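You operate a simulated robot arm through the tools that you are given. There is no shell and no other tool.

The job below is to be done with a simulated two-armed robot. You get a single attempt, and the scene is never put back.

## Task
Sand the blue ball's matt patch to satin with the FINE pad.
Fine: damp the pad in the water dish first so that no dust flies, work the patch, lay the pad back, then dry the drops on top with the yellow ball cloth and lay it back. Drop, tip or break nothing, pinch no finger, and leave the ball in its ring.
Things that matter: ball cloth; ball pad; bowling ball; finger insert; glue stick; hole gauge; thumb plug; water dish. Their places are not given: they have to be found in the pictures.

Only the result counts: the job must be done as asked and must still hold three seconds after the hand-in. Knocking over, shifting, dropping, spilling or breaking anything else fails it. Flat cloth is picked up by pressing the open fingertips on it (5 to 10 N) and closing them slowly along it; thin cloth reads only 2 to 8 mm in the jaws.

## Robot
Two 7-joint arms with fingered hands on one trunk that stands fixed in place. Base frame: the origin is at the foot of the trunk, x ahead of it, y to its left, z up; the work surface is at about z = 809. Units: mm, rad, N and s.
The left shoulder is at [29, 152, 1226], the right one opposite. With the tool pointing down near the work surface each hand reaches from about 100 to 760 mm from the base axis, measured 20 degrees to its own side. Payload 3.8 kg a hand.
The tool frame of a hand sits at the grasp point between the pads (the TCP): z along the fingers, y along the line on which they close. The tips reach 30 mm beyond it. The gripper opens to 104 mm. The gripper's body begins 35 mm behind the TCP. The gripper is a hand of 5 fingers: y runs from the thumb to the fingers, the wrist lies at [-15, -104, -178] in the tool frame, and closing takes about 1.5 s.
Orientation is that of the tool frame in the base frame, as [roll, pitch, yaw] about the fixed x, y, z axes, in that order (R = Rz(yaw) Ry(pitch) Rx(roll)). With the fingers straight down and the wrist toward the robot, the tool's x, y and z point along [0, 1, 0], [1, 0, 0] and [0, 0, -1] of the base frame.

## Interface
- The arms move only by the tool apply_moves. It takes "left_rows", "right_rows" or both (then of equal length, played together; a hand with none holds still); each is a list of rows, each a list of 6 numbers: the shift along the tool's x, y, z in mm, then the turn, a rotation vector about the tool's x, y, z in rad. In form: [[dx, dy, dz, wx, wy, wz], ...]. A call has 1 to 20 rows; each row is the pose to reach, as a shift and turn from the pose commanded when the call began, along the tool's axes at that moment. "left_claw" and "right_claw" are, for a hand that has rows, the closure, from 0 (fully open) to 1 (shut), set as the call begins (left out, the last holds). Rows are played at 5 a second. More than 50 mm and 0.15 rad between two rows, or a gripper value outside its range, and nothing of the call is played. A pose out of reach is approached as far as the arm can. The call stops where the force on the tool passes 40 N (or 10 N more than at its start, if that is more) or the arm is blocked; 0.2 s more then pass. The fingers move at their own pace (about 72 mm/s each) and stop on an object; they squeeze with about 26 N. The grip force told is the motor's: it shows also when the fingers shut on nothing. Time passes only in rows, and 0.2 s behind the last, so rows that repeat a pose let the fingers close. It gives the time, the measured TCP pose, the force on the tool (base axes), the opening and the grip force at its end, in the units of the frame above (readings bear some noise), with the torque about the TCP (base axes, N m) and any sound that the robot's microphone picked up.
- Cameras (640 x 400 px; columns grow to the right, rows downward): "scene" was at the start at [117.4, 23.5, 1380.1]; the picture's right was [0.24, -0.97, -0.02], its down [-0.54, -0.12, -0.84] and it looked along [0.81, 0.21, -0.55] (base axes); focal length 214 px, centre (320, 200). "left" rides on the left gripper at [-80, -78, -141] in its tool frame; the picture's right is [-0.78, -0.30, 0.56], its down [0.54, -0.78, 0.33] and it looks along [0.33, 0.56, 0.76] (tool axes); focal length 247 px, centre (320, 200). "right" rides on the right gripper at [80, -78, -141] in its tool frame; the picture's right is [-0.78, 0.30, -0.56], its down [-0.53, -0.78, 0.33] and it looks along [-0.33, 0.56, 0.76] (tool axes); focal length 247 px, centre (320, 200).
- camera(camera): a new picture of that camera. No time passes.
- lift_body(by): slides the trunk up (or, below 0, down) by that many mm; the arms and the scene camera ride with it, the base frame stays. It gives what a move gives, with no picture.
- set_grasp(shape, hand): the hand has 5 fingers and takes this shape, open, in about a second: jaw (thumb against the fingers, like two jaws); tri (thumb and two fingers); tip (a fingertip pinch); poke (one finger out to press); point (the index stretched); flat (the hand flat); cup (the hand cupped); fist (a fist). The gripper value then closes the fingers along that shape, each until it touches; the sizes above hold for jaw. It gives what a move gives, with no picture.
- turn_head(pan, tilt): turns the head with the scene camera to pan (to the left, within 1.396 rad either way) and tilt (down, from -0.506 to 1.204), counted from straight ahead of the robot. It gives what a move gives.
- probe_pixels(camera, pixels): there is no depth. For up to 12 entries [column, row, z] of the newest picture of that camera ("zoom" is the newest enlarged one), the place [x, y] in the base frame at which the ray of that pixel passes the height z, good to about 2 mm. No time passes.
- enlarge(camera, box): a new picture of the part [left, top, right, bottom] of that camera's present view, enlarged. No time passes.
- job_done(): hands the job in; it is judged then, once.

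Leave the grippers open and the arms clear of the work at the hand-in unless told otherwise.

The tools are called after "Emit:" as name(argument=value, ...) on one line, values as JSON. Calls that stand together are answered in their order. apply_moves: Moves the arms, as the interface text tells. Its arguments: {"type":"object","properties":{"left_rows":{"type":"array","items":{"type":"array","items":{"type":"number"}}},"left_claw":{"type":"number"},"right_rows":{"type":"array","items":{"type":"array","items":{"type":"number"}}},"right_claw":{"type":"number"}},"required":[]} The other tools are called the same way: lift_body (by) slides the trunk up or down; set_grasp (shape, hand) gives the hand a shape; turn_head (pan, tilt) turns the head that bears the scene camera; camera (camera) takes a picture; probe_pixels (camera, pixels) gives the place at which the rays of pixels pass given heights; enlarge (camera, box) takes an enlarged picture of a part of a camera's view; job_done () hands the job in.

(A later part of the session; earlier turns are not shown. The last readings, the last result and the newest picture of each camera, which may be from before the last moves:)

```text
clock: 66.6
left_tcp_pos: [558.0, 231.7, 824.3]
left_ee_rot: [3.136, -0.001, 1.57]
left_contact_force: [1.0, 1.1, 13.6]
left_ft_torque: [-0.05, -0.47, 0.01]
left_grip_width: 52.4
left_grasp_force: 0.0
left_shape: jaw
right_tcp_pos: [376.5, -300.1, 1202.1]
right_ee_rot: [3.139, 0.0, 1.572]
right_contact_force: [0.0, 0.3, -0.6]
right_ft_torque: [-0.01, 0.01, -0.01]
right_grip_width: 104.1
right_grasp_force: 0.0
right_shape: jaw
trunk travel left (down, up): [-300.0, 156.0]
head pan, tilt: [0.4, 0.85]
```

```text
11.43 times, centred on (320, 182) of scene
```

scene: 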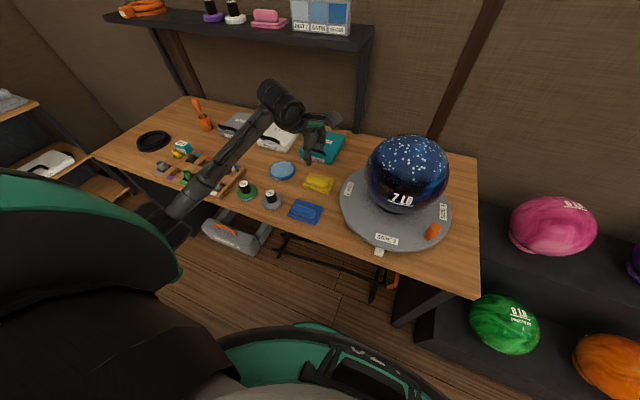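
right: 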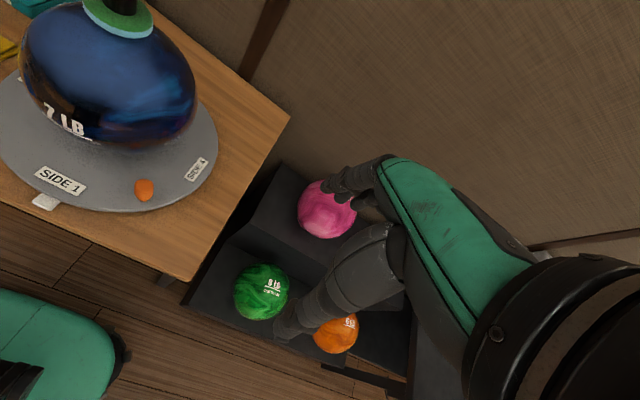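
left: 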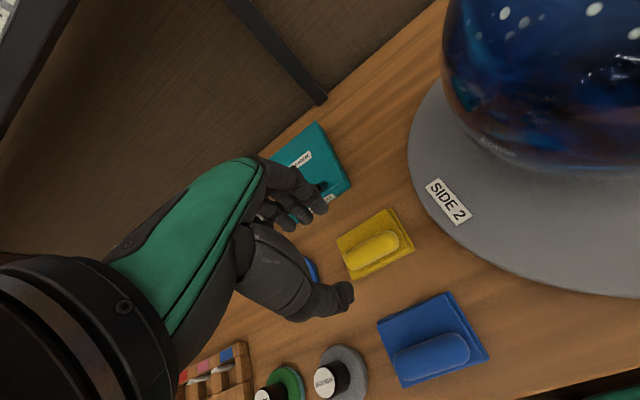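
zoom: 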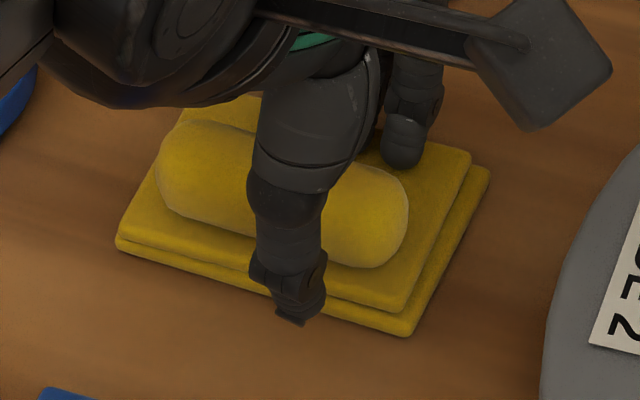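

The far fingers touch the cloth at 13.6 N. I'll raise by 2.5 mm, then close slowly in stages onto the roll.

Emit:
apply_moves(left_rows=[[-1, 0, -1.5, 0, 0, 0], [-1, 0, -2.5, 0, 0, 0], [-1, 0, -2.5, 0, 0, 0]], left_claw=0.6)

Emit:
apply_moves(left_rows=[[0, 0, 0, 0, 0, 0], [0, 0, 0, 0, 0, 0], [0, 0, 0, 0, 0, 0]], left_claw=0.75)

Emit:
enlarge(camera="scene", box=[300, 165, 340, 200])

Emit:
enlarge(camera="left", box=[250, 150, 450, 350])

```text
clock: 67.4
left_tcp_pos: [556.0, 229.7, 825.2]
left_ee_rot: [3.14, -0.001, 1.572]
left_contact_force: [3.6, 2.4, 10.3]
left_ft_torque: [-0.02, -0.43, 0.09]
left_grip_width: 44.6
left_grasp_force: 0.2
left_shape: jaw
right_tcp_pos: [378.0, -299.6, 1202.7]
right_ee_rot: [-3.141, -0.001, 1.571]
right_contact_force: [0.4, 0.1, 0.2]
right_ft_torque: [-0.02, -0.02, 0.02]
right_grip_width: 103.9
right_grasp_force: 0.1
right_shape: jaw
trunk travel left (down, up): [-300.0, 156.0]
head pan, tilt: [0.4, 0.85]
```

```text
clock: 68.2
left_tcp_pos: [556.1, 228.9, 824.4]
left_ee_rot: [-3.139, 0.0, 1.57]
left_contact_force: [-1.7, -0.5, 6.4]
left_ft_torque: [0.03, 0.02, -0.07]
left_grip_width: 27.3
left_grasp_force: 26.1
left_shape: jaw
right_tcp_pos: [378.6, -299.9, 1202.0]
right_ee_rot: [-3.141, 0.0, 1.572]
right_contact_force: [0.4, -0.8, -0.6]
right_ft_torque: [-0.02, -0.02, 0.02]
right_grip_width: 104.1
right_grasp_force: 0.0
right_shape: jaw
trunk travel left (down, up): [-300.0, 156.0]
head pan, tilt: [0.4, 0.85]
```

```text
11.43 times, centred on (320, 182) of scene
```

zoom: 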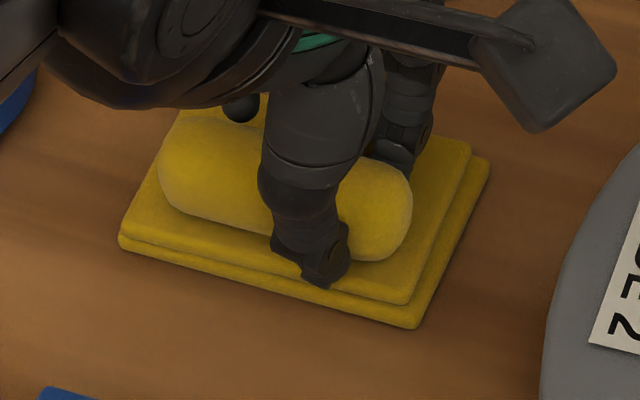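

```text
2.00 times, centred on (350, 250) of left
```

zoom: 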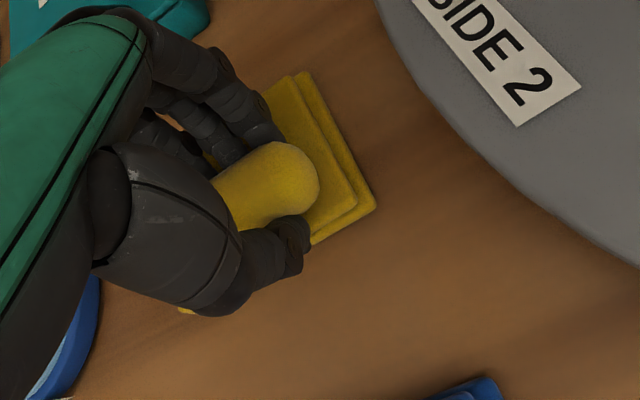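

The roll is gripped at 27 mm. I'll apply full grip and lift a little, then more.

Emit:
apply_moves(left_rows=[[0, 0, 0, 0, 0, 0], [0, 0, 0, 0, 0, 0], [0, 0, -4, 0, 0, 0], [0, 0, -10, 0, 0, 0], [0, 0, -22, 0, 0, 0], [0, 0, -40, 0, 0, 0], [0, 0, -60, 0, 0, 0]], left_claw=1)

Emit:
enlarge(camera="scene", box=[280, 140, 360, 205])

Emit:
enlarge(camera="left", box=[250, 150, 450, 350])

```text
clock: 69.8
left_tcp_pos: [556.6, 229.7, 884.3]
left_ee_rot: [-3.14, -0.001, 1.571]
left_contact_force: [0.2, -0.1, -0.6]
left_ft_torque: [-0.02, 0.03, 0.01]
left_grip_width: 26.6
left_grasp_force: 25.6
left_shape: jaw
right_tcp_pos: [377.7, -299.7, 1202.1]
right_ee_rot: [-3.14, 0.001, 1.57]
right_contact_force: [0.8, 0.7, 0.9]
right_ft_torque: [0.0, 0.0, 0.04]
right_grip_width: 104.1
right_grasp_force: 0.0
right_shape: jaw
trunk travel left (down, up): [-300.0, 156.0]
head pan, tilt: [0.4, 0.85]
```

```text
6.15 times, centred on (320, 172) of scene
```

zoom: 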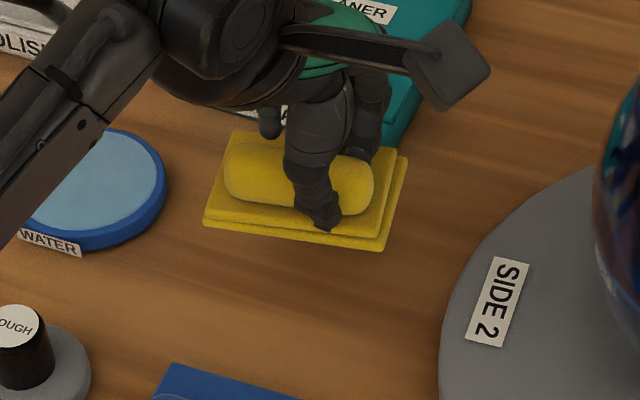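

```text
2.00 times, centred on (350, 250) of left
```

zoom: 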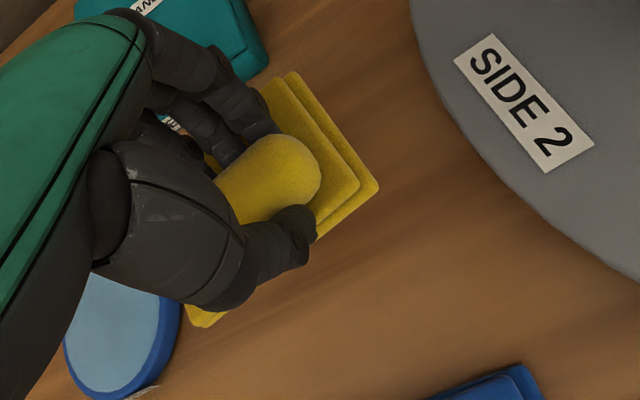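

The cloth came up cleanly as a block, level. I'll lift to z 1150 and carry it over the ball, turning to the 1.15 yaw used before so that the cloth's centre lies over the ball's top.

Emit:
apply_moves(left_rows=[[0, 0, -40, 0, 0, 0], [0, 0, -85, 0, 0, 0], [0, 0, -130, 0, 0, 0], [0, 0, -175, 0, 0, 0], [0, 0, -220, 0, 0, 0], [0, 0, -266, 0, 0, 0], [-35, 0.6, -266, 0, 0, 0.06], [-70, 1.2, -266, 0, 0, 0.12], [-106, 1.8, -266, 0, 0, 0.18], [-141, 2.4, -266, 0, 0, 0.24], [-177, 3, -266, 0, 0, 0.3], [-212, 3.7, -266, 0, 0, 0.36], [-247.4, 4.3, -266, 0, 0, 0.42], [-247.4, 4.3, -245, 0, 0, 0.42], [-247.4, 4.3, -228, 0, 0, 0.42]], left_claw=1)

Emit:
enlarge(camera="scene", box=[345, 90, 465, 230])

Emit:
enlarge(camera="left", box=[280, 150, 520, 380])

Emit:
enlarge(camera="right", box=[0, 0, 220, 150])

```text
clock: 73.0
left_tcp_pos: [561.3, -17.2, 1111.6]
left_ee_rot: [3.141, 0.0, 1.148]
left_contact_force: [0.1, -0.6, -0.5]
left_ft_torque: [-0.02, 0.02, -0.01]
left_grip_width: 26.5
left_grasp_force: 26.0
left_shape: jaw
right_tcp_pos: [380.0, -299.5, 1201.6]
right_ee_rot: [3.141, -0.001, 1.572]
right_contact_force: [0.3, 0.0, -0.6]
right_ft_torque: [-0.01, -0.04, 0.0]
right_grip_width: 104.1
right_grasp_force: 0.0
right_shape: jaw
trunk travel left (down, up): [-300.0, 156.0]
head pan, tilt: [0.4, 0.85]
```

```text
2.86 times, centred on (405, 160) of scene
```

zoom: 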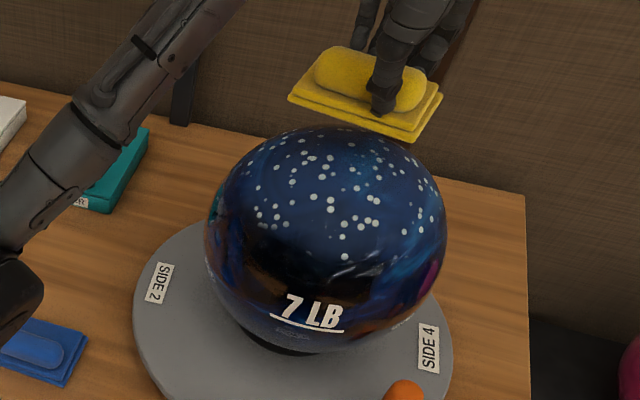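

```text
1.74 times, centred on (400, 265) of left
```

zoom: 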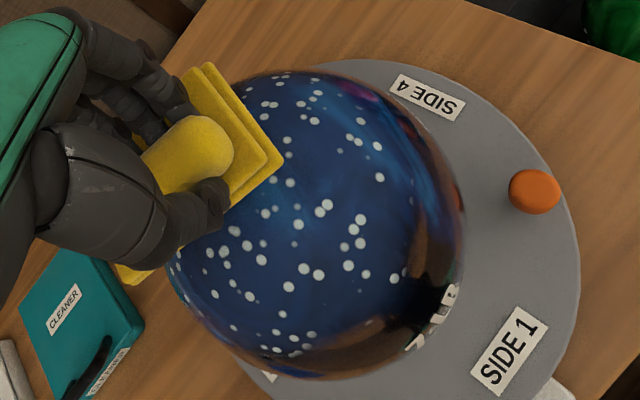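

```text
2.67 times, centred on (110, 75) of right
```

zoom: 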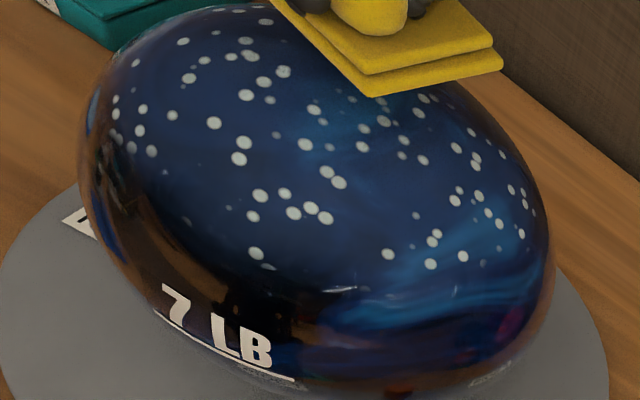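

The cloth hovers over the top. I'll lower it toward contact near z 1076.

Emit:
apply_moves(left_rows=[[0, 0, 10, 0, 0, 0], [0, 0, 20, 0, 0, 0], [0, 0, 26, 0, 0, 0], [0, 0, 30, 0, 0, 0]], left_claw=1)

Emit:
apply_moves(left_rows=[[0, 0, 1.5, 0, 0, 0], [0, 0, 3, 0, 0, 0], [0, 0, 4, 0, 0, 0]], left_claw=1)

```text
clock: 74.0
left_tcp_pos: [561.4, -17.8, 1081.8]
left_ee_rot: [-3.142, 0.0, 1.149]
left_contact_force: [-0.6, -0.3, 0.2]
left_ft_torque: [-0.03, 0.0, -0.01]
left_grip_width: 26.4
left_grasp_force: 25.7
left_shape: jaw
right_tcp_pos: [378.5, -298.6, 1201.7]
right_ee_rot: [-3.142, -0.001, 1.571]
right_contact_force: [0.5, -1.0, 0.6]
right_ft_torque: [-0.01, 0.0, -0.01]
right_grip_width: 104.0
right_grasp_force: 0.2
right_shape: jaw
trunk travel left (down, up): [-300.0, 156.0]
head pan, tilt: [0.4, 0.85]
```

```text
clock: 74.8
left_tcp_pos: [561.2, -17.8, 1078.3]
left_ee_rot: [-3.141, 0.001, 1.15]
left_contact_force: [-0.2, -0.4, -0.4]
left_ft_torque: [0.01, 0.05, -0.01]
left_grip_width: 26.7
left_grasp_force: 26.2
left_shape: jaw
right_tcp_pos: [378.0, -300.2, 1202.8]
right_ee_rot: [3.141, 0.0, 1.571]
right_contact_force: [-0.2, -0.6, -0.1]
right_ft_torque: [0.02, 0.0, 0.0]
right_grip_width: 104.1
right_grasp_force: 0.0
right_shape: jaw
trunk travel left (down, up): [-300.0, 156.0]
head pan, tilt: [0.4, 0.85]
```

No contact at 1078. I'll continue down in small steps.

Emit:
apply_moves(left_rows=[[0, 0, 1, 0, 0, 0], [0, 0, 2, 0, 0, 0], [0, 0, 3, 0, 0, 0]], left_claw=1)

Emit:
enlarge(camera="right", box=[0, 0, 220, 150])

```text
clock: 75.6
left_tcp_pos: [560.3, -18.9, 1076.7]
left_ee_rot: [3.139, 0.001, 1.15]
left_contact_force: [1.3, 0.8, 9.3]
left_ft_torque: [0.08, -0.21, -0.01]
left_grip_width: 26.6
left_grasp_force: 25.8
left_shape: jaw
right_tcp_pos: [378.1, -299.8, 1202.2]
right_ee_rot: [-3.141, -0.001, 1.57]
right_contact_force: [-0.4, 0.0, 0.6]
right_ft_torque: [-0.03, -0.01, -0.01]
right_grip_width: 104.1
right_grasp_force: 0.0
right_shape: jaw
trunk travel left (down, up): [-300.0, 156.0]
head pan, tilt: [0.4, 0.85]
```

```text
2.67 times, centred on (110, 75) of right
```

zoom: 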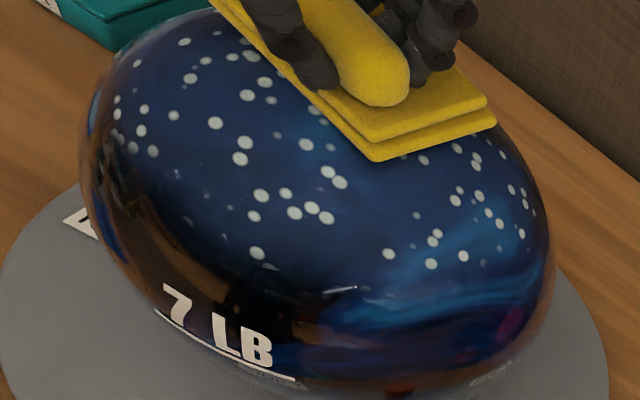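

Contact at z 1076.7 with 9 N, exactly as predicted. I'll wipe the centre line: forward to 28°, back over the top to 14° behind, and return.

Emit:
apply_moves(left_rows=[[-7.6, -16.9, 2.9, -0.1115, 0.0499, 0], [-15, -33.4, 8.1, -0.223, 0.0998, 0], [-22, -49.2, 15.6, -0.3346, 0.1497, 0], [-28.7, -64, 25.1, -0.4461, 0.1996, 0], [-22, -49.2, 15.6, -0.3346, 0.1497, 0], [-15, -33.4, 8.1, -0.223, 0.0998, 0], [-7.6, -16.9, 2.9, -0.1115, 0.0499, 0], [0, 0, 0, 0, 0, 0], [7.7, 17.2, -1, 0.1115, -0.0499, 0], [15.3, 34.3, 0.6, 0.223, -0.0998, 0], [7.7, 17.2, -1, 0.1115, -0.0499, 0], [0, 0, 0, 0, 0, 0]], left_claw=1)

Emit:
enlarge(camera="right", box=[0, 0, 220, 150])

Emit:
enlarge(camera="scene", box=[345, 90, 465, 230])

Emit:
enlarge(camera="left", box=[280, 150, 520, 380])

```text
clock: 78.0
left_tcp_pos: [589.2, -18.7, 1080.1]
left_ee_rot: [-2.974, 0.079, 1.152]
left_contact_force: [0.5, 0.0, -1.8]
left_ft_torque: [-0.08, 0.02, 0.03]
left_grip_width: 25.6
left_grasp_force: 25.8
left_shape: jaw
right_tcp_pos: [378.6, -300.1, 1200.8]
right_ee_rot: [3.14, 0.001, 1.571]
right_contact_force: [0.8, 0.6, 0.3]
right_ft_torque: [-0.03, -0.01, -0.03]
right_grip_width: 103.8
right_grasp_force: 0.0
right_shape: jaw
trunk travel left (down, up): [-300.0, 156.0]
head pan, tilt: [0.4, 0.85]
stopped in row 11 (left hand): the force on the tool passed its limit at 43 N (the readings are from after the stop); the commanded pose is now the measured one
```

```text
2.67 times, centred on (110, 75) of right
```

zoom: 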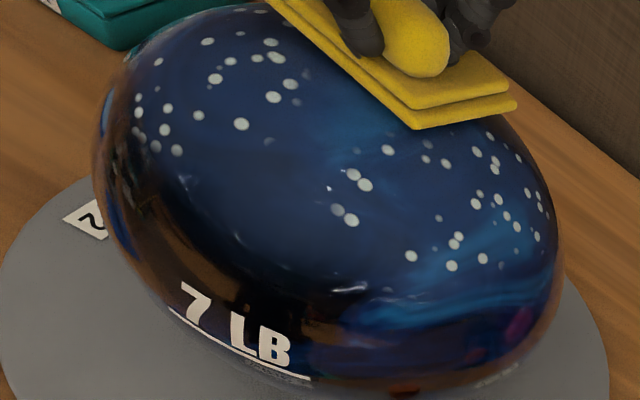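

```text
2.86 times, centred on (405, 160) of scene
```

zoom: 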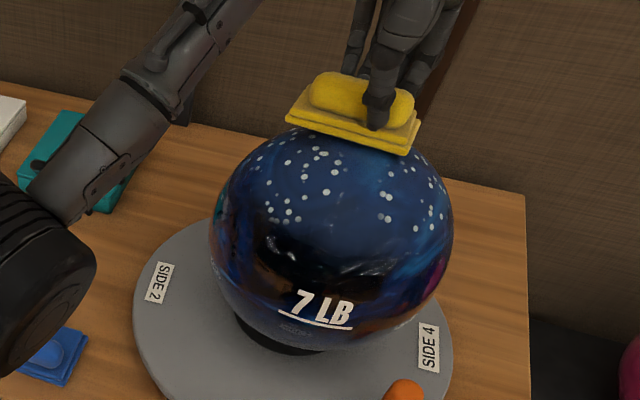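

```text
1.74 times, centred on (400, 265) of left
```

zoom: 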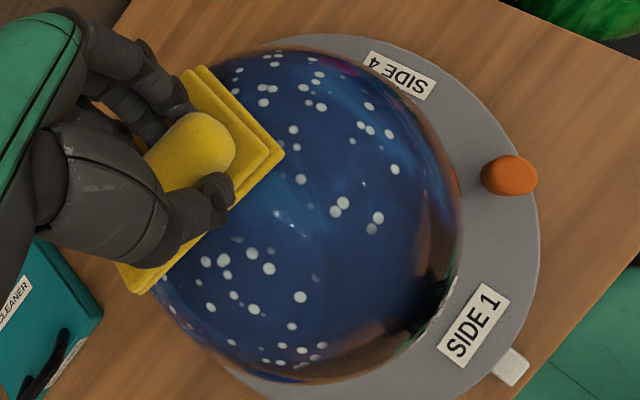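

The back stroke hit the force limit (43 N) and the ball seems to have been nudged a few mm. I'll lift straight off at once, level the hand, and look at how the ball sits in its ring.

Emit:
apply_moves(left_rows=[[-1, -2.2, -13, 0, 0, 0], [-2, -4.5, -26, -0.08, 0.035, 0], [-3, -6.7, -39.3, -0.168, 0.075, 0], [-3, -6.7, -39.3, -0.168, 0.075, 0], [-3, -6.7, -39.3, -0.168, 0.075, 0]], left_claw=1)

Emit:
enlarge(camera="right", box=[0, 0, 220, 150])

Emit:
enlarge(camera="scene", box=[345, 90, 465, 230])

Emit:
enlarge(camera="scene", box=[370, 190, 450, 240])

```text
clock: 79.2
left_tcp_pos: [589.2, -18.3, 1121.3]
left_ee_rot: [3.138, 0.003, 1.147]
left_contact_force: [0.2, -0.2, 0.3]
left_ft_torque: [-0.02, 0.04, -0.03]
left_grip_width: 25.7
left_grasp_force: 25.8
left_shape: jaw
right_tcp_pos: [378.9, -300.1, 1202.5]
right_ee_rot: [-3.14, 0.0, 1.571]
right_contact_force: [-0.3, 0.3, -0.7]
right_ft_torque: [0.03, 0.0, -0.02]
right_grip_width: 104.0
right_grasp_force: 0.0
right_shape: jaw
trunk travel left (down, up): [-300.0, 156.0]
head pan, tilt: [0.4, 0.85]
```

```text
2.67 times, centred on (110, 75) of right
```

zoom: 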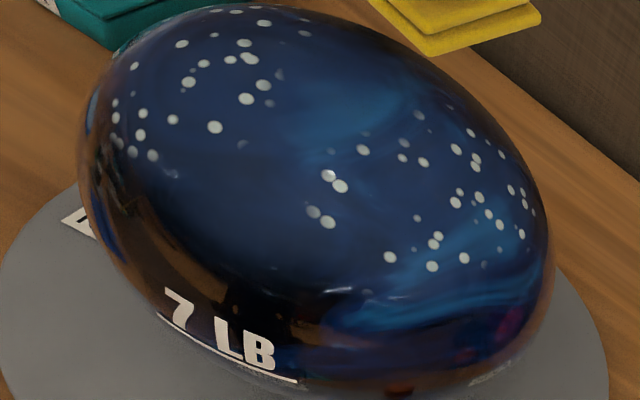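

```text
2.86 times, centred on (405, 160) of scene
```

zoom: 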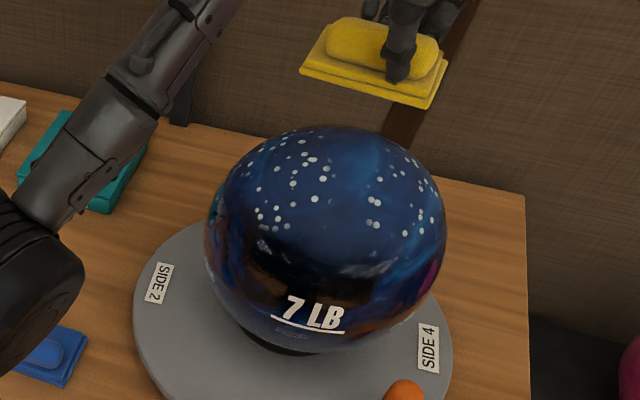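

```text
8.00 times, centred on (410, 215) of scene
```

zoom: 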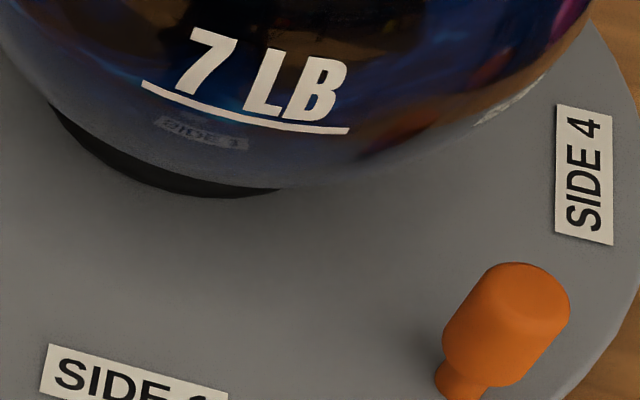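

The ball settled back exactly to its earlier seat once unloaded. A broad swath down the middle is dry. I'll look at the remaining drops from the left camera.

Emit:
camera(camera="left")

Emit:
enlarge(camera="left", box=[290, 170, 530, 380])

Emit:
enlarge(camera="scene", box=[365, 130, 445, 190])

```text
taken
```

left: 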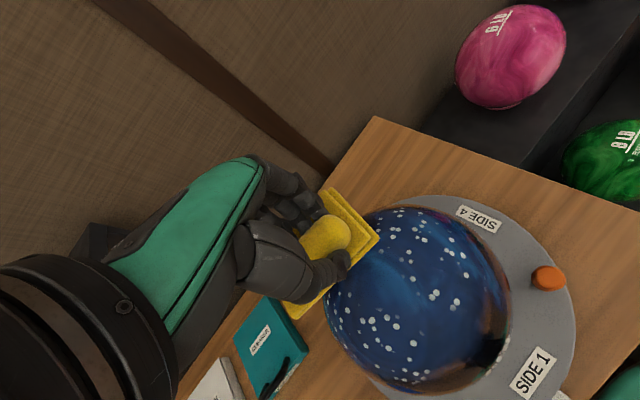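

```text
1.90 times, centred on (410, 275) of left
```

zoom: 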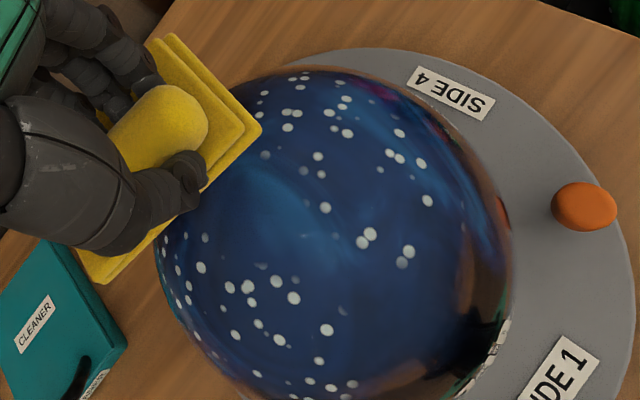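

```text
6.67 times, centred on (405, 160) of scene
```

zoom: 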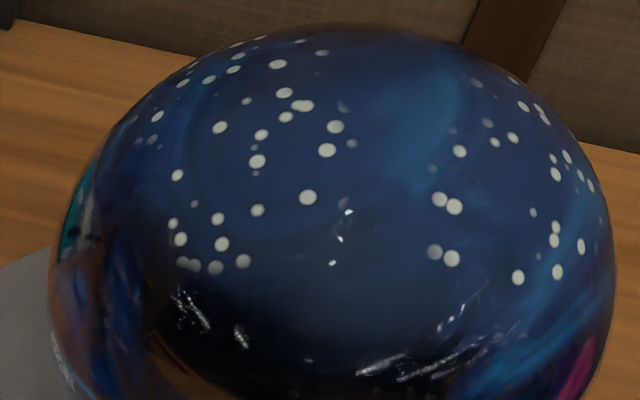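

The remaining drops are in a left group, a right group and along the back. I'll use lighter, one-way strokes and return through the air. First I'll move to a hover over the ball's top as a reference.

Emit:
apply_moves(left_rows=[[-6.3, -12.4, 0, 0, 0, 0], [-12.6, -24.8, 0, 0, 0, 0], [-12.6, -24.8, 0, 0, 0, 0]], left_claw=1)

```text
clock: 80.0
left_tcp_pos: [563.3, -20.1, 1121.9]
left_ee_rot: [3.141, 0.005, 1.146]
left_contact_force: [-1.9, -0.7, 0.0]
left_ft_torque: [0.0, 0.0, 0.03]
left_grip_width: 26.0
left_grasp_force: 26.2
left_shape: jaw
right_tcp_pos: [379.4, -299.8, 1202.3]
right_ee_rot: [-3.141, -0.001, 1.57]
right_contact_force: [0.0, -0.1, -0.6]
right_ft_torque: [-0.01, -0.01, 0.0]
right_grip_width: 104.1
right_grasp_force: 0.0
right_shape: jaw
trunk travel left (down, up): [-300.0, 156.0]
head pan, tilt: [0.4, 0.85]
```

I'm at the hover reference. Now one light stroke down the left side (about 15° left), from 8° behind the top to 32° forward, then lifting and returning.

Emit:
apply_moves(left_rows=[[26, 1.5, 5, 0.0087, -0.148, 0], [53, 3.1, 22, 0.0173, -0.2954, 0], [46, 2.7, 45, 0.0173, -0.2954, 0], [45.7, 2.7, 46.6, 0.0173, -0.2954, 0], [36.8, -16.5, 47.3, -0.1069, -0.2389, 0], [28.1, -35.4, 50.8, -0.2318, -0.184, 0], [19.6, -53.6, 57.2, -0.3573, -0.1305, 0], [11.6, -70.9, 66.2, -0.4834, -0.0788, 0], [4.1, -86.9, 77.9, -0.6101, -0.0289, 0], [4.8, -101.2, 56.9, -0.6101, -0.0289, 0], [13.8, -84.8, 39.3, -0.4834, -0.0788, 0], [24, -65.8, 24.2, -0.3573, -0.1305, 0], [35.3, -44.5, 12, -0.2318, -0.184, 0], [18, -20, 4, -0.11, -0.1, 0], [0, 0, 0, 0, 0, 0]], left_claw=1)

Emit:
enlarge(camera="scene", box=[365, 130, 445, 190])

Emit:
enlarge(camera="left", box=[290, 170, 530, 380])

```text
clock: 83.2
left_tcp_pos: [564.9, -21.4, 1119.8]
left_ee_rot: [-3.141, 0.002, 1.148]
left_contact_force: [-0.3, -0.5, -0.4]
left_ft_torque: [0.02, -0.01, 0.01]
left_grip_width: 26.7
left_grasp_force: 25.3
left_shape: jaw
right_tcp_pos: [379.4, -300.7, 1200.7]
right_ee_rot: [3.14, -0.001, 1.571]
right_contact_force: [0.2, -0.3, -0.5]
right_ft_torque: [0.03, -0.02, -0.01]
right_grip_width: 103.8
right_grasp_force: 0.0
right_shape: jaw
trunk travel left (down, up): [-300.0, 156.0]
head pan, tilt: [0.4, 0.85]
```

```text
6.67 times, centred on (405, 160) of scene
```

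zoom: 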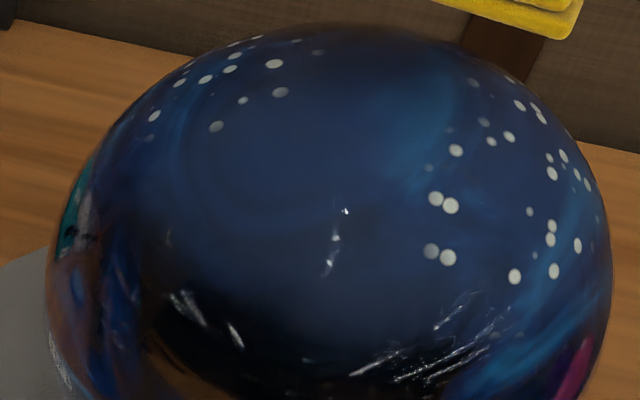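

```text
1.90 times, centred on (410, 275) of left
```

zoom: 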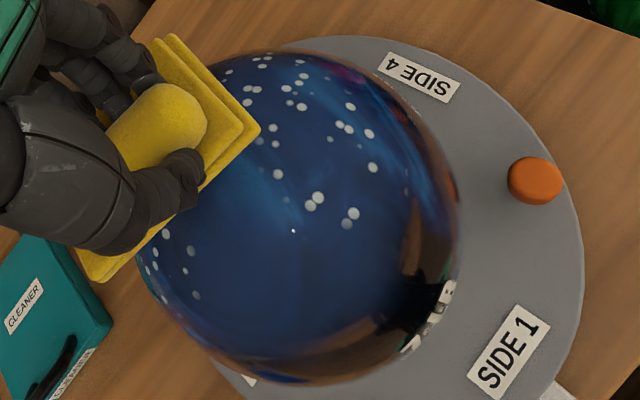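

The left-front drops are gone. Next is the same light stroke down the right side, 15° right.

Emit:
apply_moves(left_rows=[[-16, 20, 5, 0.116, 0.092, 0], [-32.4, 40.8, 28.8, 0.2318, 0.184, 0], [-28, 35.3, 50, 0.2318, 0.184, 0], [-27.8, 35.1, 53.2, 0.2318, 0.184, 0], [-36, 16.1, 53.9, 0.1069, 0.2389, 0], [-44.1, -2.6, 57.4, -0.0173, 0.2954, 0], [-51.9, -20.6, 63.8, -0.1407, 0.3535, 0], [-59.2, -37.7, 72.8, -0.2633, 0.413, 0], [-65.9, -53.5, 84.5, -0.385, 0.4742, 0], [-77, -62.5, 63.5, -0.385, 0.4742, 0], [-71, -45.3, 45.9, -0.2633, 0.413, 0], [-63.9, -25.4, 30.8, -0.1407, 0.3535, 0], [-55.6, -3.2, 18.6, -0.0173, 0.2954, 0], [-28, -2, 8, -0.01, 0.15, 0], [0, 0, 0, 0, 0, 0]], left_claw=1)

Emit:
enlarge(camera="scene", box=[365, 130, 445, 190])

Emit:
enlarge(camera="left", box=[290, 170, 530, 380])

Emit:
enlarge(camera="right", box=[0, 0, 220, 150])

```text
clock: 86.4
left_tcp_pos: [562.4, -18.7, 1120.4]
left_ee_rot: [3.14, 0.008, 1.144]
left_contact_force: [0.6, 0.2, -0.2]
left_ft_torque: [-0.01, -0.01, 0.01]
left_grip_width: 26.9
left_grasp_force: 26.1
left_shape: jaw
right_tcp_pos: [379.5, -298.6, 1203.0]
right_ee_rot: [3.14, 0.001, 1.57]
right_contact_force: [-0.3, 0.8, -0.1]
right_ft_torque: [-0.01, 0.02, -0.01]
right_grip_width: 103.9
right_grasp_force: 0.2
right_shape: jaw
trunk travel left (down, up): [-300.0, 156.0]
head pan, tilt: [0.4, 0.85]
```

```text
6.67 times, centred on (405, 160) of scene
```

zoom: 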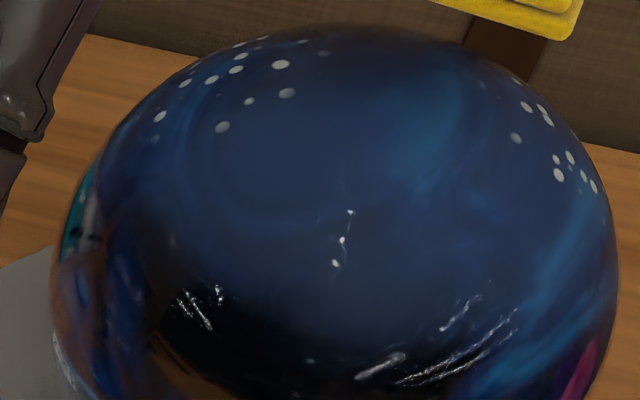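

```text
1.90 times, centred on (410, 275) of left
```

zoom: 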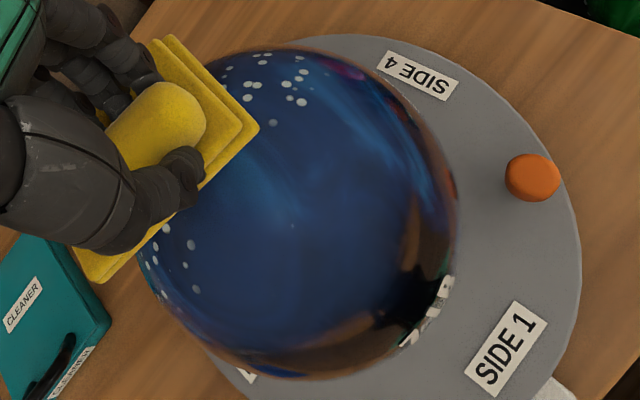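

```text
2.67 times, centred on (110, 75) of right
```

zoom: 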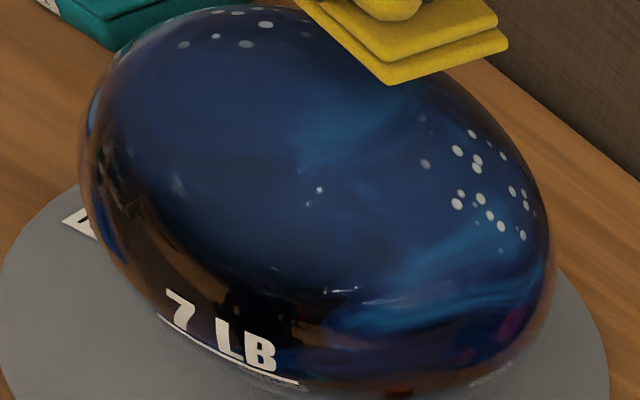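

The right-front drops are gone too. What's left is a right-back group (about 25–50° right) and a left-back group. Before wiping there I'll dry-run the right-side tilt path 35 mm above the ball to make sure the arm can reach it.

Emit:
apply_moves(left_rows=[[-25, 4.7, 8, 0.0248, 0.133, 0], [-50, 9.3, 20, 0.0495, 0.2655, 0], [-72.8, 13.5, 32.6, 0.0743, 0.398, 0], [-93.6, 17.5, 44.7, 0.099, 0.531, 0], [-89.9, 40.2, 45.1, 0.2282, 0.5098, 0], [-81.4, 60.6, 44.8, 0.3427, 0.4604, 0], [-67.5, 79.4, 43.9, 0.4474, 0.3804, 0], [-52.6, 92.7, 43, 0.5206, 0.2953, 0], [-43.1, 76, 30.8, 0.4165, 0.2362, 0], [-33, 58.2, 21.6, 0.3124, 0.1772, 0], [-22.2, 39.2, 12.5, 0.2082, 0.1181, 0], [-11.3, 20, 5, 0.1041, 0.0591, 0], [0, 0, 0, 0, 0, 0]], left_claw=1)

Emit:
enlarge(camera="scene", box=[345, 90, 465, 230])

```text
clock: 89.2
left_tcp_pos: [561.6, -17.5, 1120.8]
left_ee_rot: [3.138, 0.006, 1.149]
left_contact_force: [0.1, -0.2, -0.3]
left_ft_torque: [0.01, -0.02, -0.02]
left_grip_width: 25.7
left_grasp_force: 26.4
left_shape: jaw
left hand out of reach, approached as far as the arm can: row 6, 7, 8, 9
right_tcp_pos: [378.6, -300.3, 1201.7]
right_ee_rot: [3.142, 0.002, 1.571]
right_contact_force: [-1.0, 0.4, -0.7]
right_ft_torque: [-0.04, -0.02, -0.02]
right_grip_width: 104.3
right_grasp_force: 0.1
right_shape: jaw
trunk travel left (down, up): [-300.0, 156.0]
head pan, tilt: [0.4, 0.85]
```

```text
2.86 times, centred on (405, 160) of scene
```

zoom: 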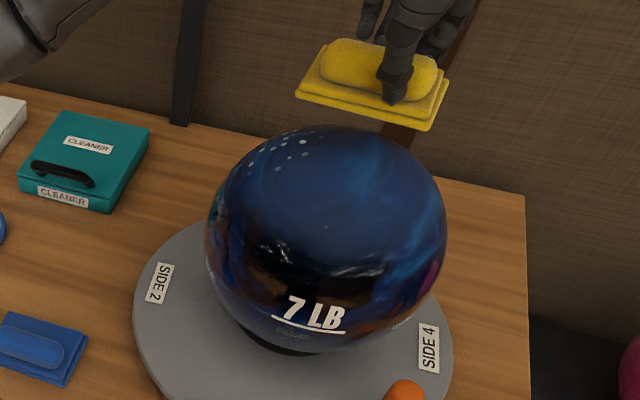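

Rows 6–9 were out of reach, but no force was flagged. I'll look at the ball from the right and left cameras.

Emit:
enlarge(camera="right", box=[0, 0, 220, 150])

Emit:
enlarge(camera="left", box=[290, 170, 530, 380])

Emit:
enlarge(camera="scene", box=[365, 130, 445, 190])

```text
2.67 times, centred on (110, 75) of right
```

zoom: 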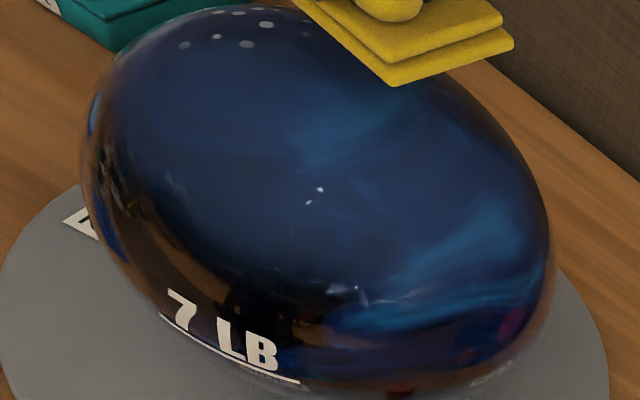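

```text
1.90 times, centred on (410, 275) of left
```

zoom: 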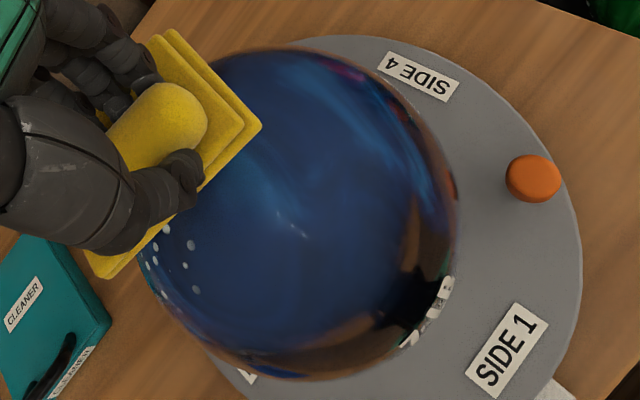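

```text
6.67 times, centred on (405, 160) of scene
```

zoom: 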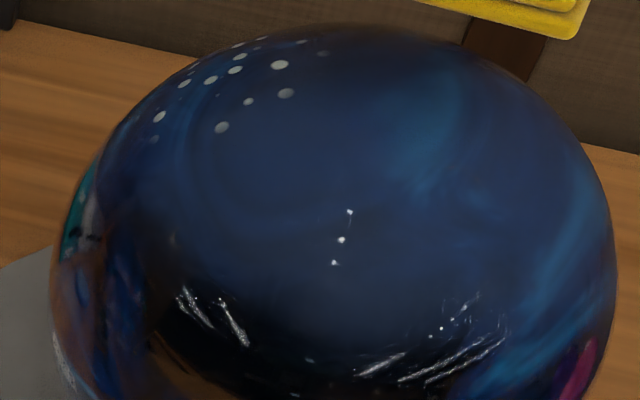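

That pass cleared the right-back group as well. Only the left-back group remains. I'll wipe it lightly along a path from left to behind the top, then lift and return.

Emit:
apply_moves(left_rows=[[21, -14, 4, -0.077, -0.1186, 0], [43, -28, 12, -0.154, -0.237, 0], [64.6, -42, 26.4, -0.2313, -0.3558, 0], [55.5, -36, 49, -0.2313, -0.3558, 0], [54.2, -35.2, 53.7, -0.2313, -0.3558, 0], [67.4, -19.3, 53.6, -0.1263, -0.4411, 0], [75.9, -1.4, 54.4, -0.0089, -0.4968, 0], [79.9, 19.1, 56.1, 0.125, -0.5237, 0], [74, 29.5, 54.2, 0.19, -0.478, 0], [65.8, 39.1, 53.5, 0.2548, -0.429, 0], [53, 43.5, 50.6, 0.281, -0.342, 0], [39.2, 47.1, 49.2, 0.3053, -0.2542, 0], [47.9, 57.5, 16.9, 0.3053, -0.2542, 0], [32, 38, 8, 0.2035, -0.1695, 0], [16, 19, 3, 0.1, -0.085, 0], [0, 0, 0, 0, 0, 0]], left_claw=1)

Emit:
enlarge(camera="scene", box=[365, 130, 445, 190])

Emit:
enlarge(camera="left", box=[290, 170, 530, 380])

Emit:
enlarge(camera="right", box=[0, 0, 220, 150])

```text
clock: 92.6
left_tcp_pos: [563.2, -18.2, 1122.7]
left_ee_rot: [3.139, 0.005, 1.148]
left_contact_force: [-0.2, -1.5, -0.7]
left_ft_torque: [0.01, 0.0, 0.0]
left_grip_width: 26.4
left_grasp_force: 26.0
left_shape: jaw
right_tcp_pos: [378.1, -300.1, 1203.0]
right_ee_rot: [-3.141, -0.001, 1.57]
right_contact_force: [-1.0, 0.5, -0.8]
right_ft_torque: [-0.01, 0.02, -0.02]
right_grip_width: 104.2
right_grasp_force: 0.1
right_shape: jaw
trunk travel left (down, up): [-300.0, 156.0]
head pan, tilt: [0.4, 0.85]
```

```text
6.67 times, centred on (405, 160) of scene
```

zoom: 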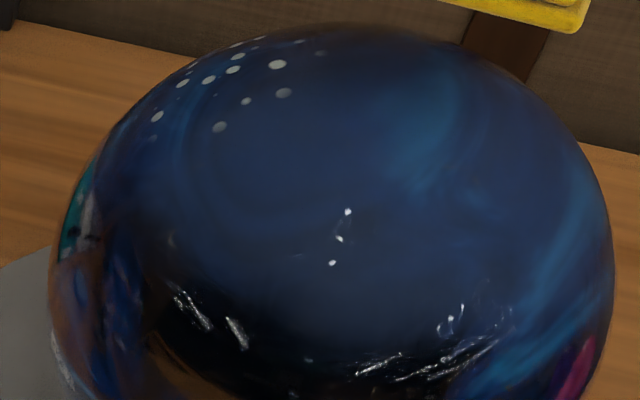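

```text
1.90 times, centred on (410, 275) of left
```

zoom: 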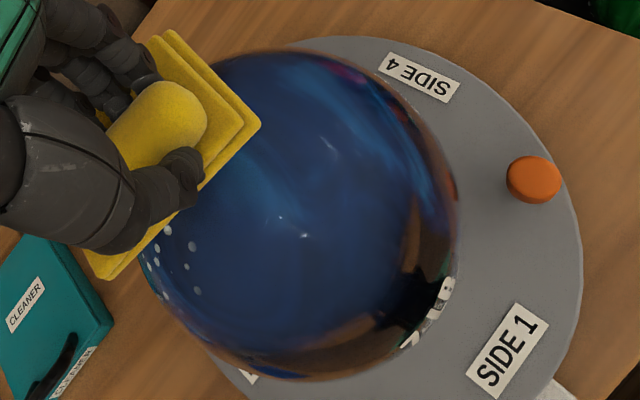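

```text
2.67 times, centred on (110, 75) of right
```

zoom: 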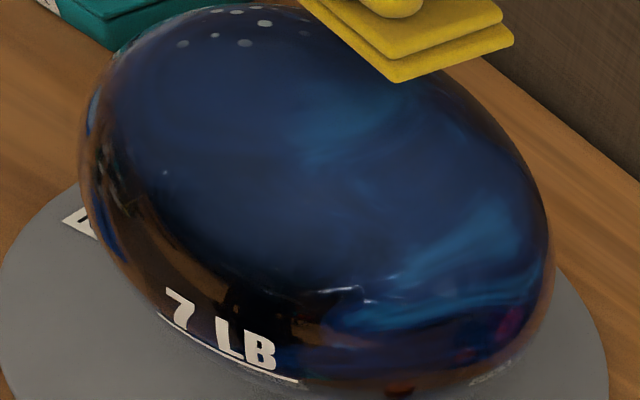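

No contact on that pass, because the ball centre is slightly more to the right than I assumed. I'll repeat it with the path shifted 4 mm and 1.5 mm deeper.

Emit:
apply_moves(left_rows=[[21, -14, 4, -0.077, -0.1186, 0], [43, -28, 12, -0.154, -0.237, 0], [62, -40.5, 28, -0.2313, -0.3558, 0], [52, -34.5, 50, -0.2313, -0.3558, 0], [50, -33.3, 55.1, -0.2313, -0.3558, 0], [63.1, -17.5, 54.9, -0.1263, -0.4411, 0], [71.5, 0.2, 55.7, -0.0089, -0.4968, 0], [75.5, 20.5, 57.2, 0.125, -0.5237, 0], [69.7, 30.8, 54.8, 0.19, -0.478, 0], [61.5, 40.4, 53.8, 0.2548, -0.429, 0], [48.8, 44.7, 50.9, 0.281, -0.342, 0], [37, 49, 48.5, 0.3053, -0.2542, 0], [47.9, 57.5, 16.9, 0.3053, -0.2542, 0], [32, 38, 8, 0.2035, -0.1695, 0], [16, 19, 3, 0.1, -0.085, 0], [0, 0, 0, 0, 0, 0]], left_claw=1)

Emit:
enlarge(camera="scene", box=[365, 130, 445, 190])

Emit:
enlarge(camera="left", box=[290, 170, 530, 380])

Emit:
enlarge(camera="right", box=[0, 0, 220, 150])

```text
clock: 96.0
left_tcp_pos: [560.4, -17.9, 1120.8]
left_ee_rot: [3.137, 0.003, 1.149]
left_contact_force: [-0.4, 0.5, -1.0]
left_ft_torque: [-0.01, 0.01, 0.0]
left_grip_width: 26.5
left_grasp_force: 25.8
left_shape: jaw
right_tcp_pos: [377.3, -299.5, 1202.4]
right_ee_rot: [-3.141, -0.001, 1.571]
right_contact_force: [0.3, 0.4, 0.1]
right_ft_torque: [0.0, -0.01, 0.0]
right_grip_width: 103.8
right_grasp_force: 0.1
right_shape: jaw
trunk travel left (down, up): [-300.0, 156.0]
head pan, tilt: [0.4, 0.85]
```

```text
6.67 times, centred on (405, 160) of scene
```

zoom: 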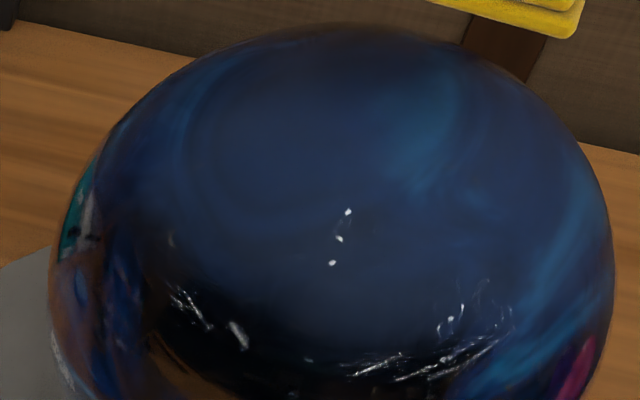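

```text
1.90 times, centred on (410, 275) of left
```

zoom: 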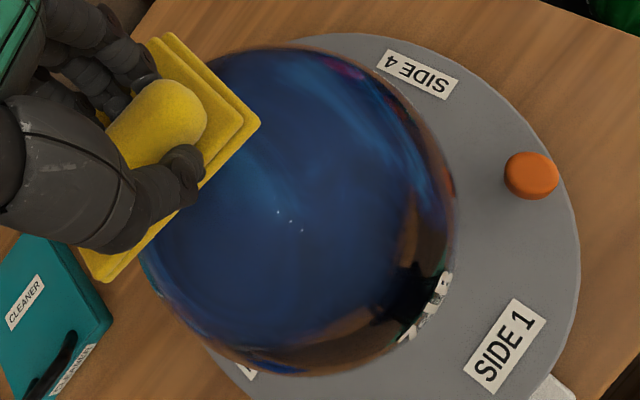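

```text
2.67 times, centred on (110, 75) of right
```

zoom: 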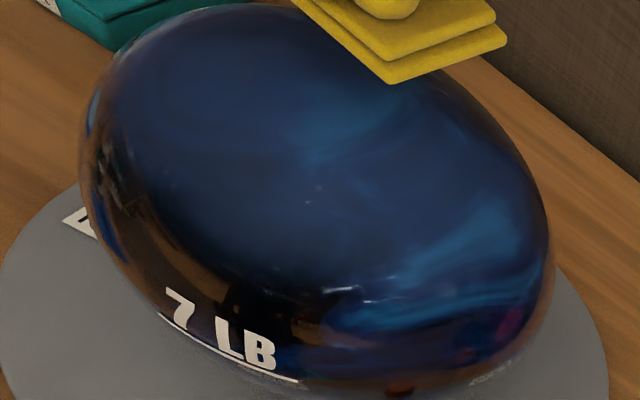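

All visible drops are gone; the three tiny bright dots shift with the viewpoint, so they're light reflections. I'll move the hand up, left and back to check the far side of the ball.

Emit:
apply_moves(left_rows=[[0, 0, -40, 0, 0, 0], [35, 2, -79, 0, 0, 0], [75, 5, -79, 0, 0, 0], [115, 8, -79, 0, 0, 0], [155, 10, -79, 0, 0, 0], [189.7, 12.6, -79, 0, 0, 0], [189.7, 12.6, -79, 0, 0, 0]], left_claw=1)

Emit:
camera(camera="left")

Emit:
enlarge(camera="left", box=[430, 120, 640, 330])

Emit:
enlarge(camera="scene", box=[345, 110, 465, 230])

```text
refused: row 2 steps farther than a row can; nothing moved
```

```text
taken
```

left: 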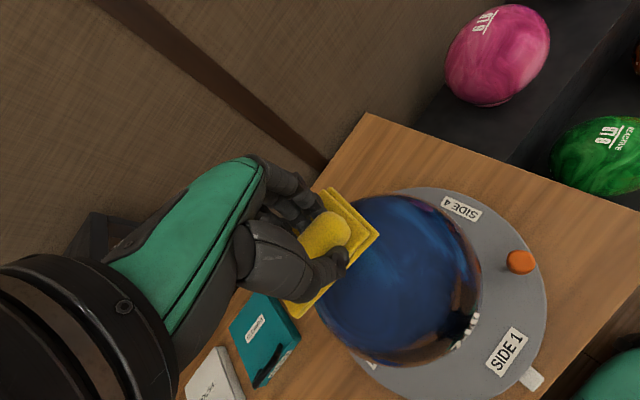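

```text
1.90 times, centred on (535, 225) of left
```

zoom: 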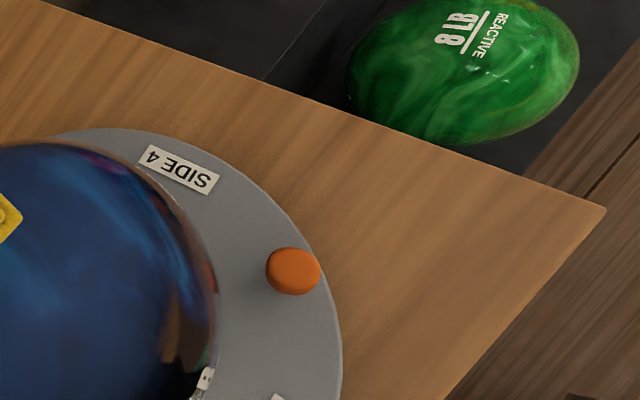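

```text
3.33 times, centred on (405, 170) of scene
```

zoom: 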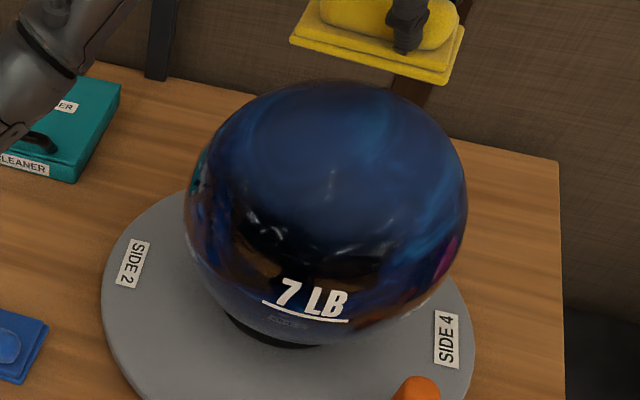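

One step was too long, so I'll retry with shorter rows.

Emit:
apply_moves(left_rows=[[0, 0, -35, 0, 0, 0], [10, 1, -70, 0, 0, 0], [45, 4, -79, 0, 0, 0], [82, 6, -79, 0, 0, 0], [118, 8, -79, 0, 0, 0], [154, 10, -79, 0, 0, 0], [189.7, 12.6, -79, 0, 0, 0], [189.7, 12.6, -79, 0, 0, 0]], left_claw=1)

Emit:
camera(camera="left")

Emit:
enlarge(camera="left", box=[430, 120, 640, 330])

Emit:
enlarge(camera="right", box=[0, 0, 220, 150])

```text
clock: 97.8
left_tcp_pos: [651.6, 146.0, 1198.0]
left_ee_rot: [3.137, 0.006, 1.148]
left_contact_force: [-0.3, -0.3, -0.6]
left_ft_torque: [0.03, -0.01, 0.0]
left_grip_width: 26.6
left_grasp_force: 25.9
left_shape: jaw
right_tcp_pos: [378.6, -299.1, 1201.8]
right_ee_rot: [3.142, 0.001, 1.571]
right_contact_force: [0.2, -1.3, 0.9]
right_ft_torque: [-0.03, 0.0, 0.01]
right_grip_width: 103.8
right_grasp_force: 0.0
right_shape: jaw
trunk travel left (down, up): [-300.0, 156.0]
head pan, tilt: [0.4, 0.85]
```

```text
taken
```

left: 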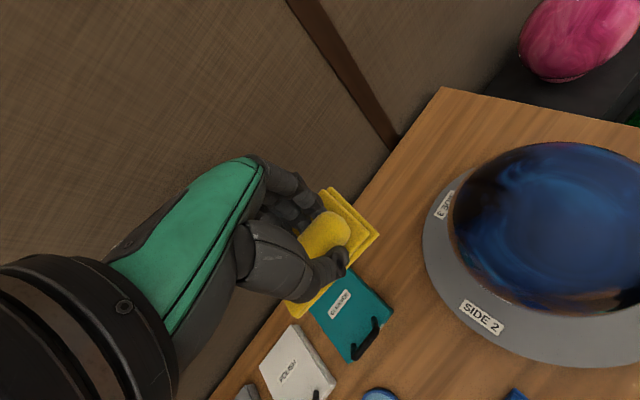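

```text
1.90 times, centred on (535, 225) of left
```

zoom: 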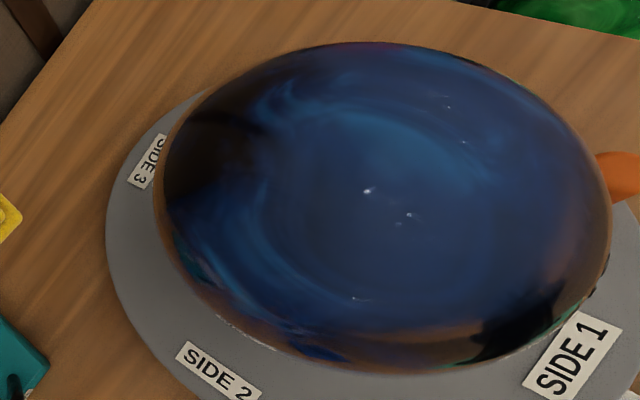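

```text
2.67 times, centred on (110, 75) of right
```

zoom: 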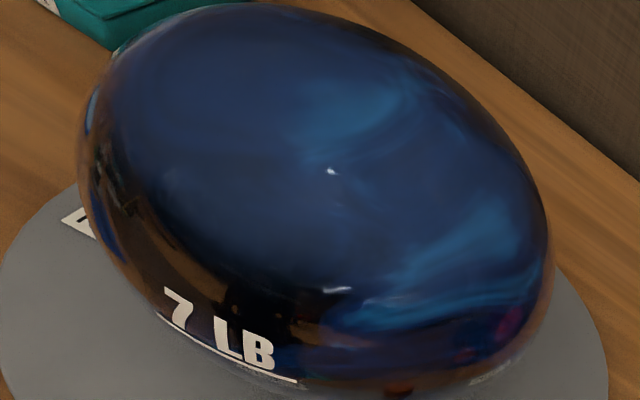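

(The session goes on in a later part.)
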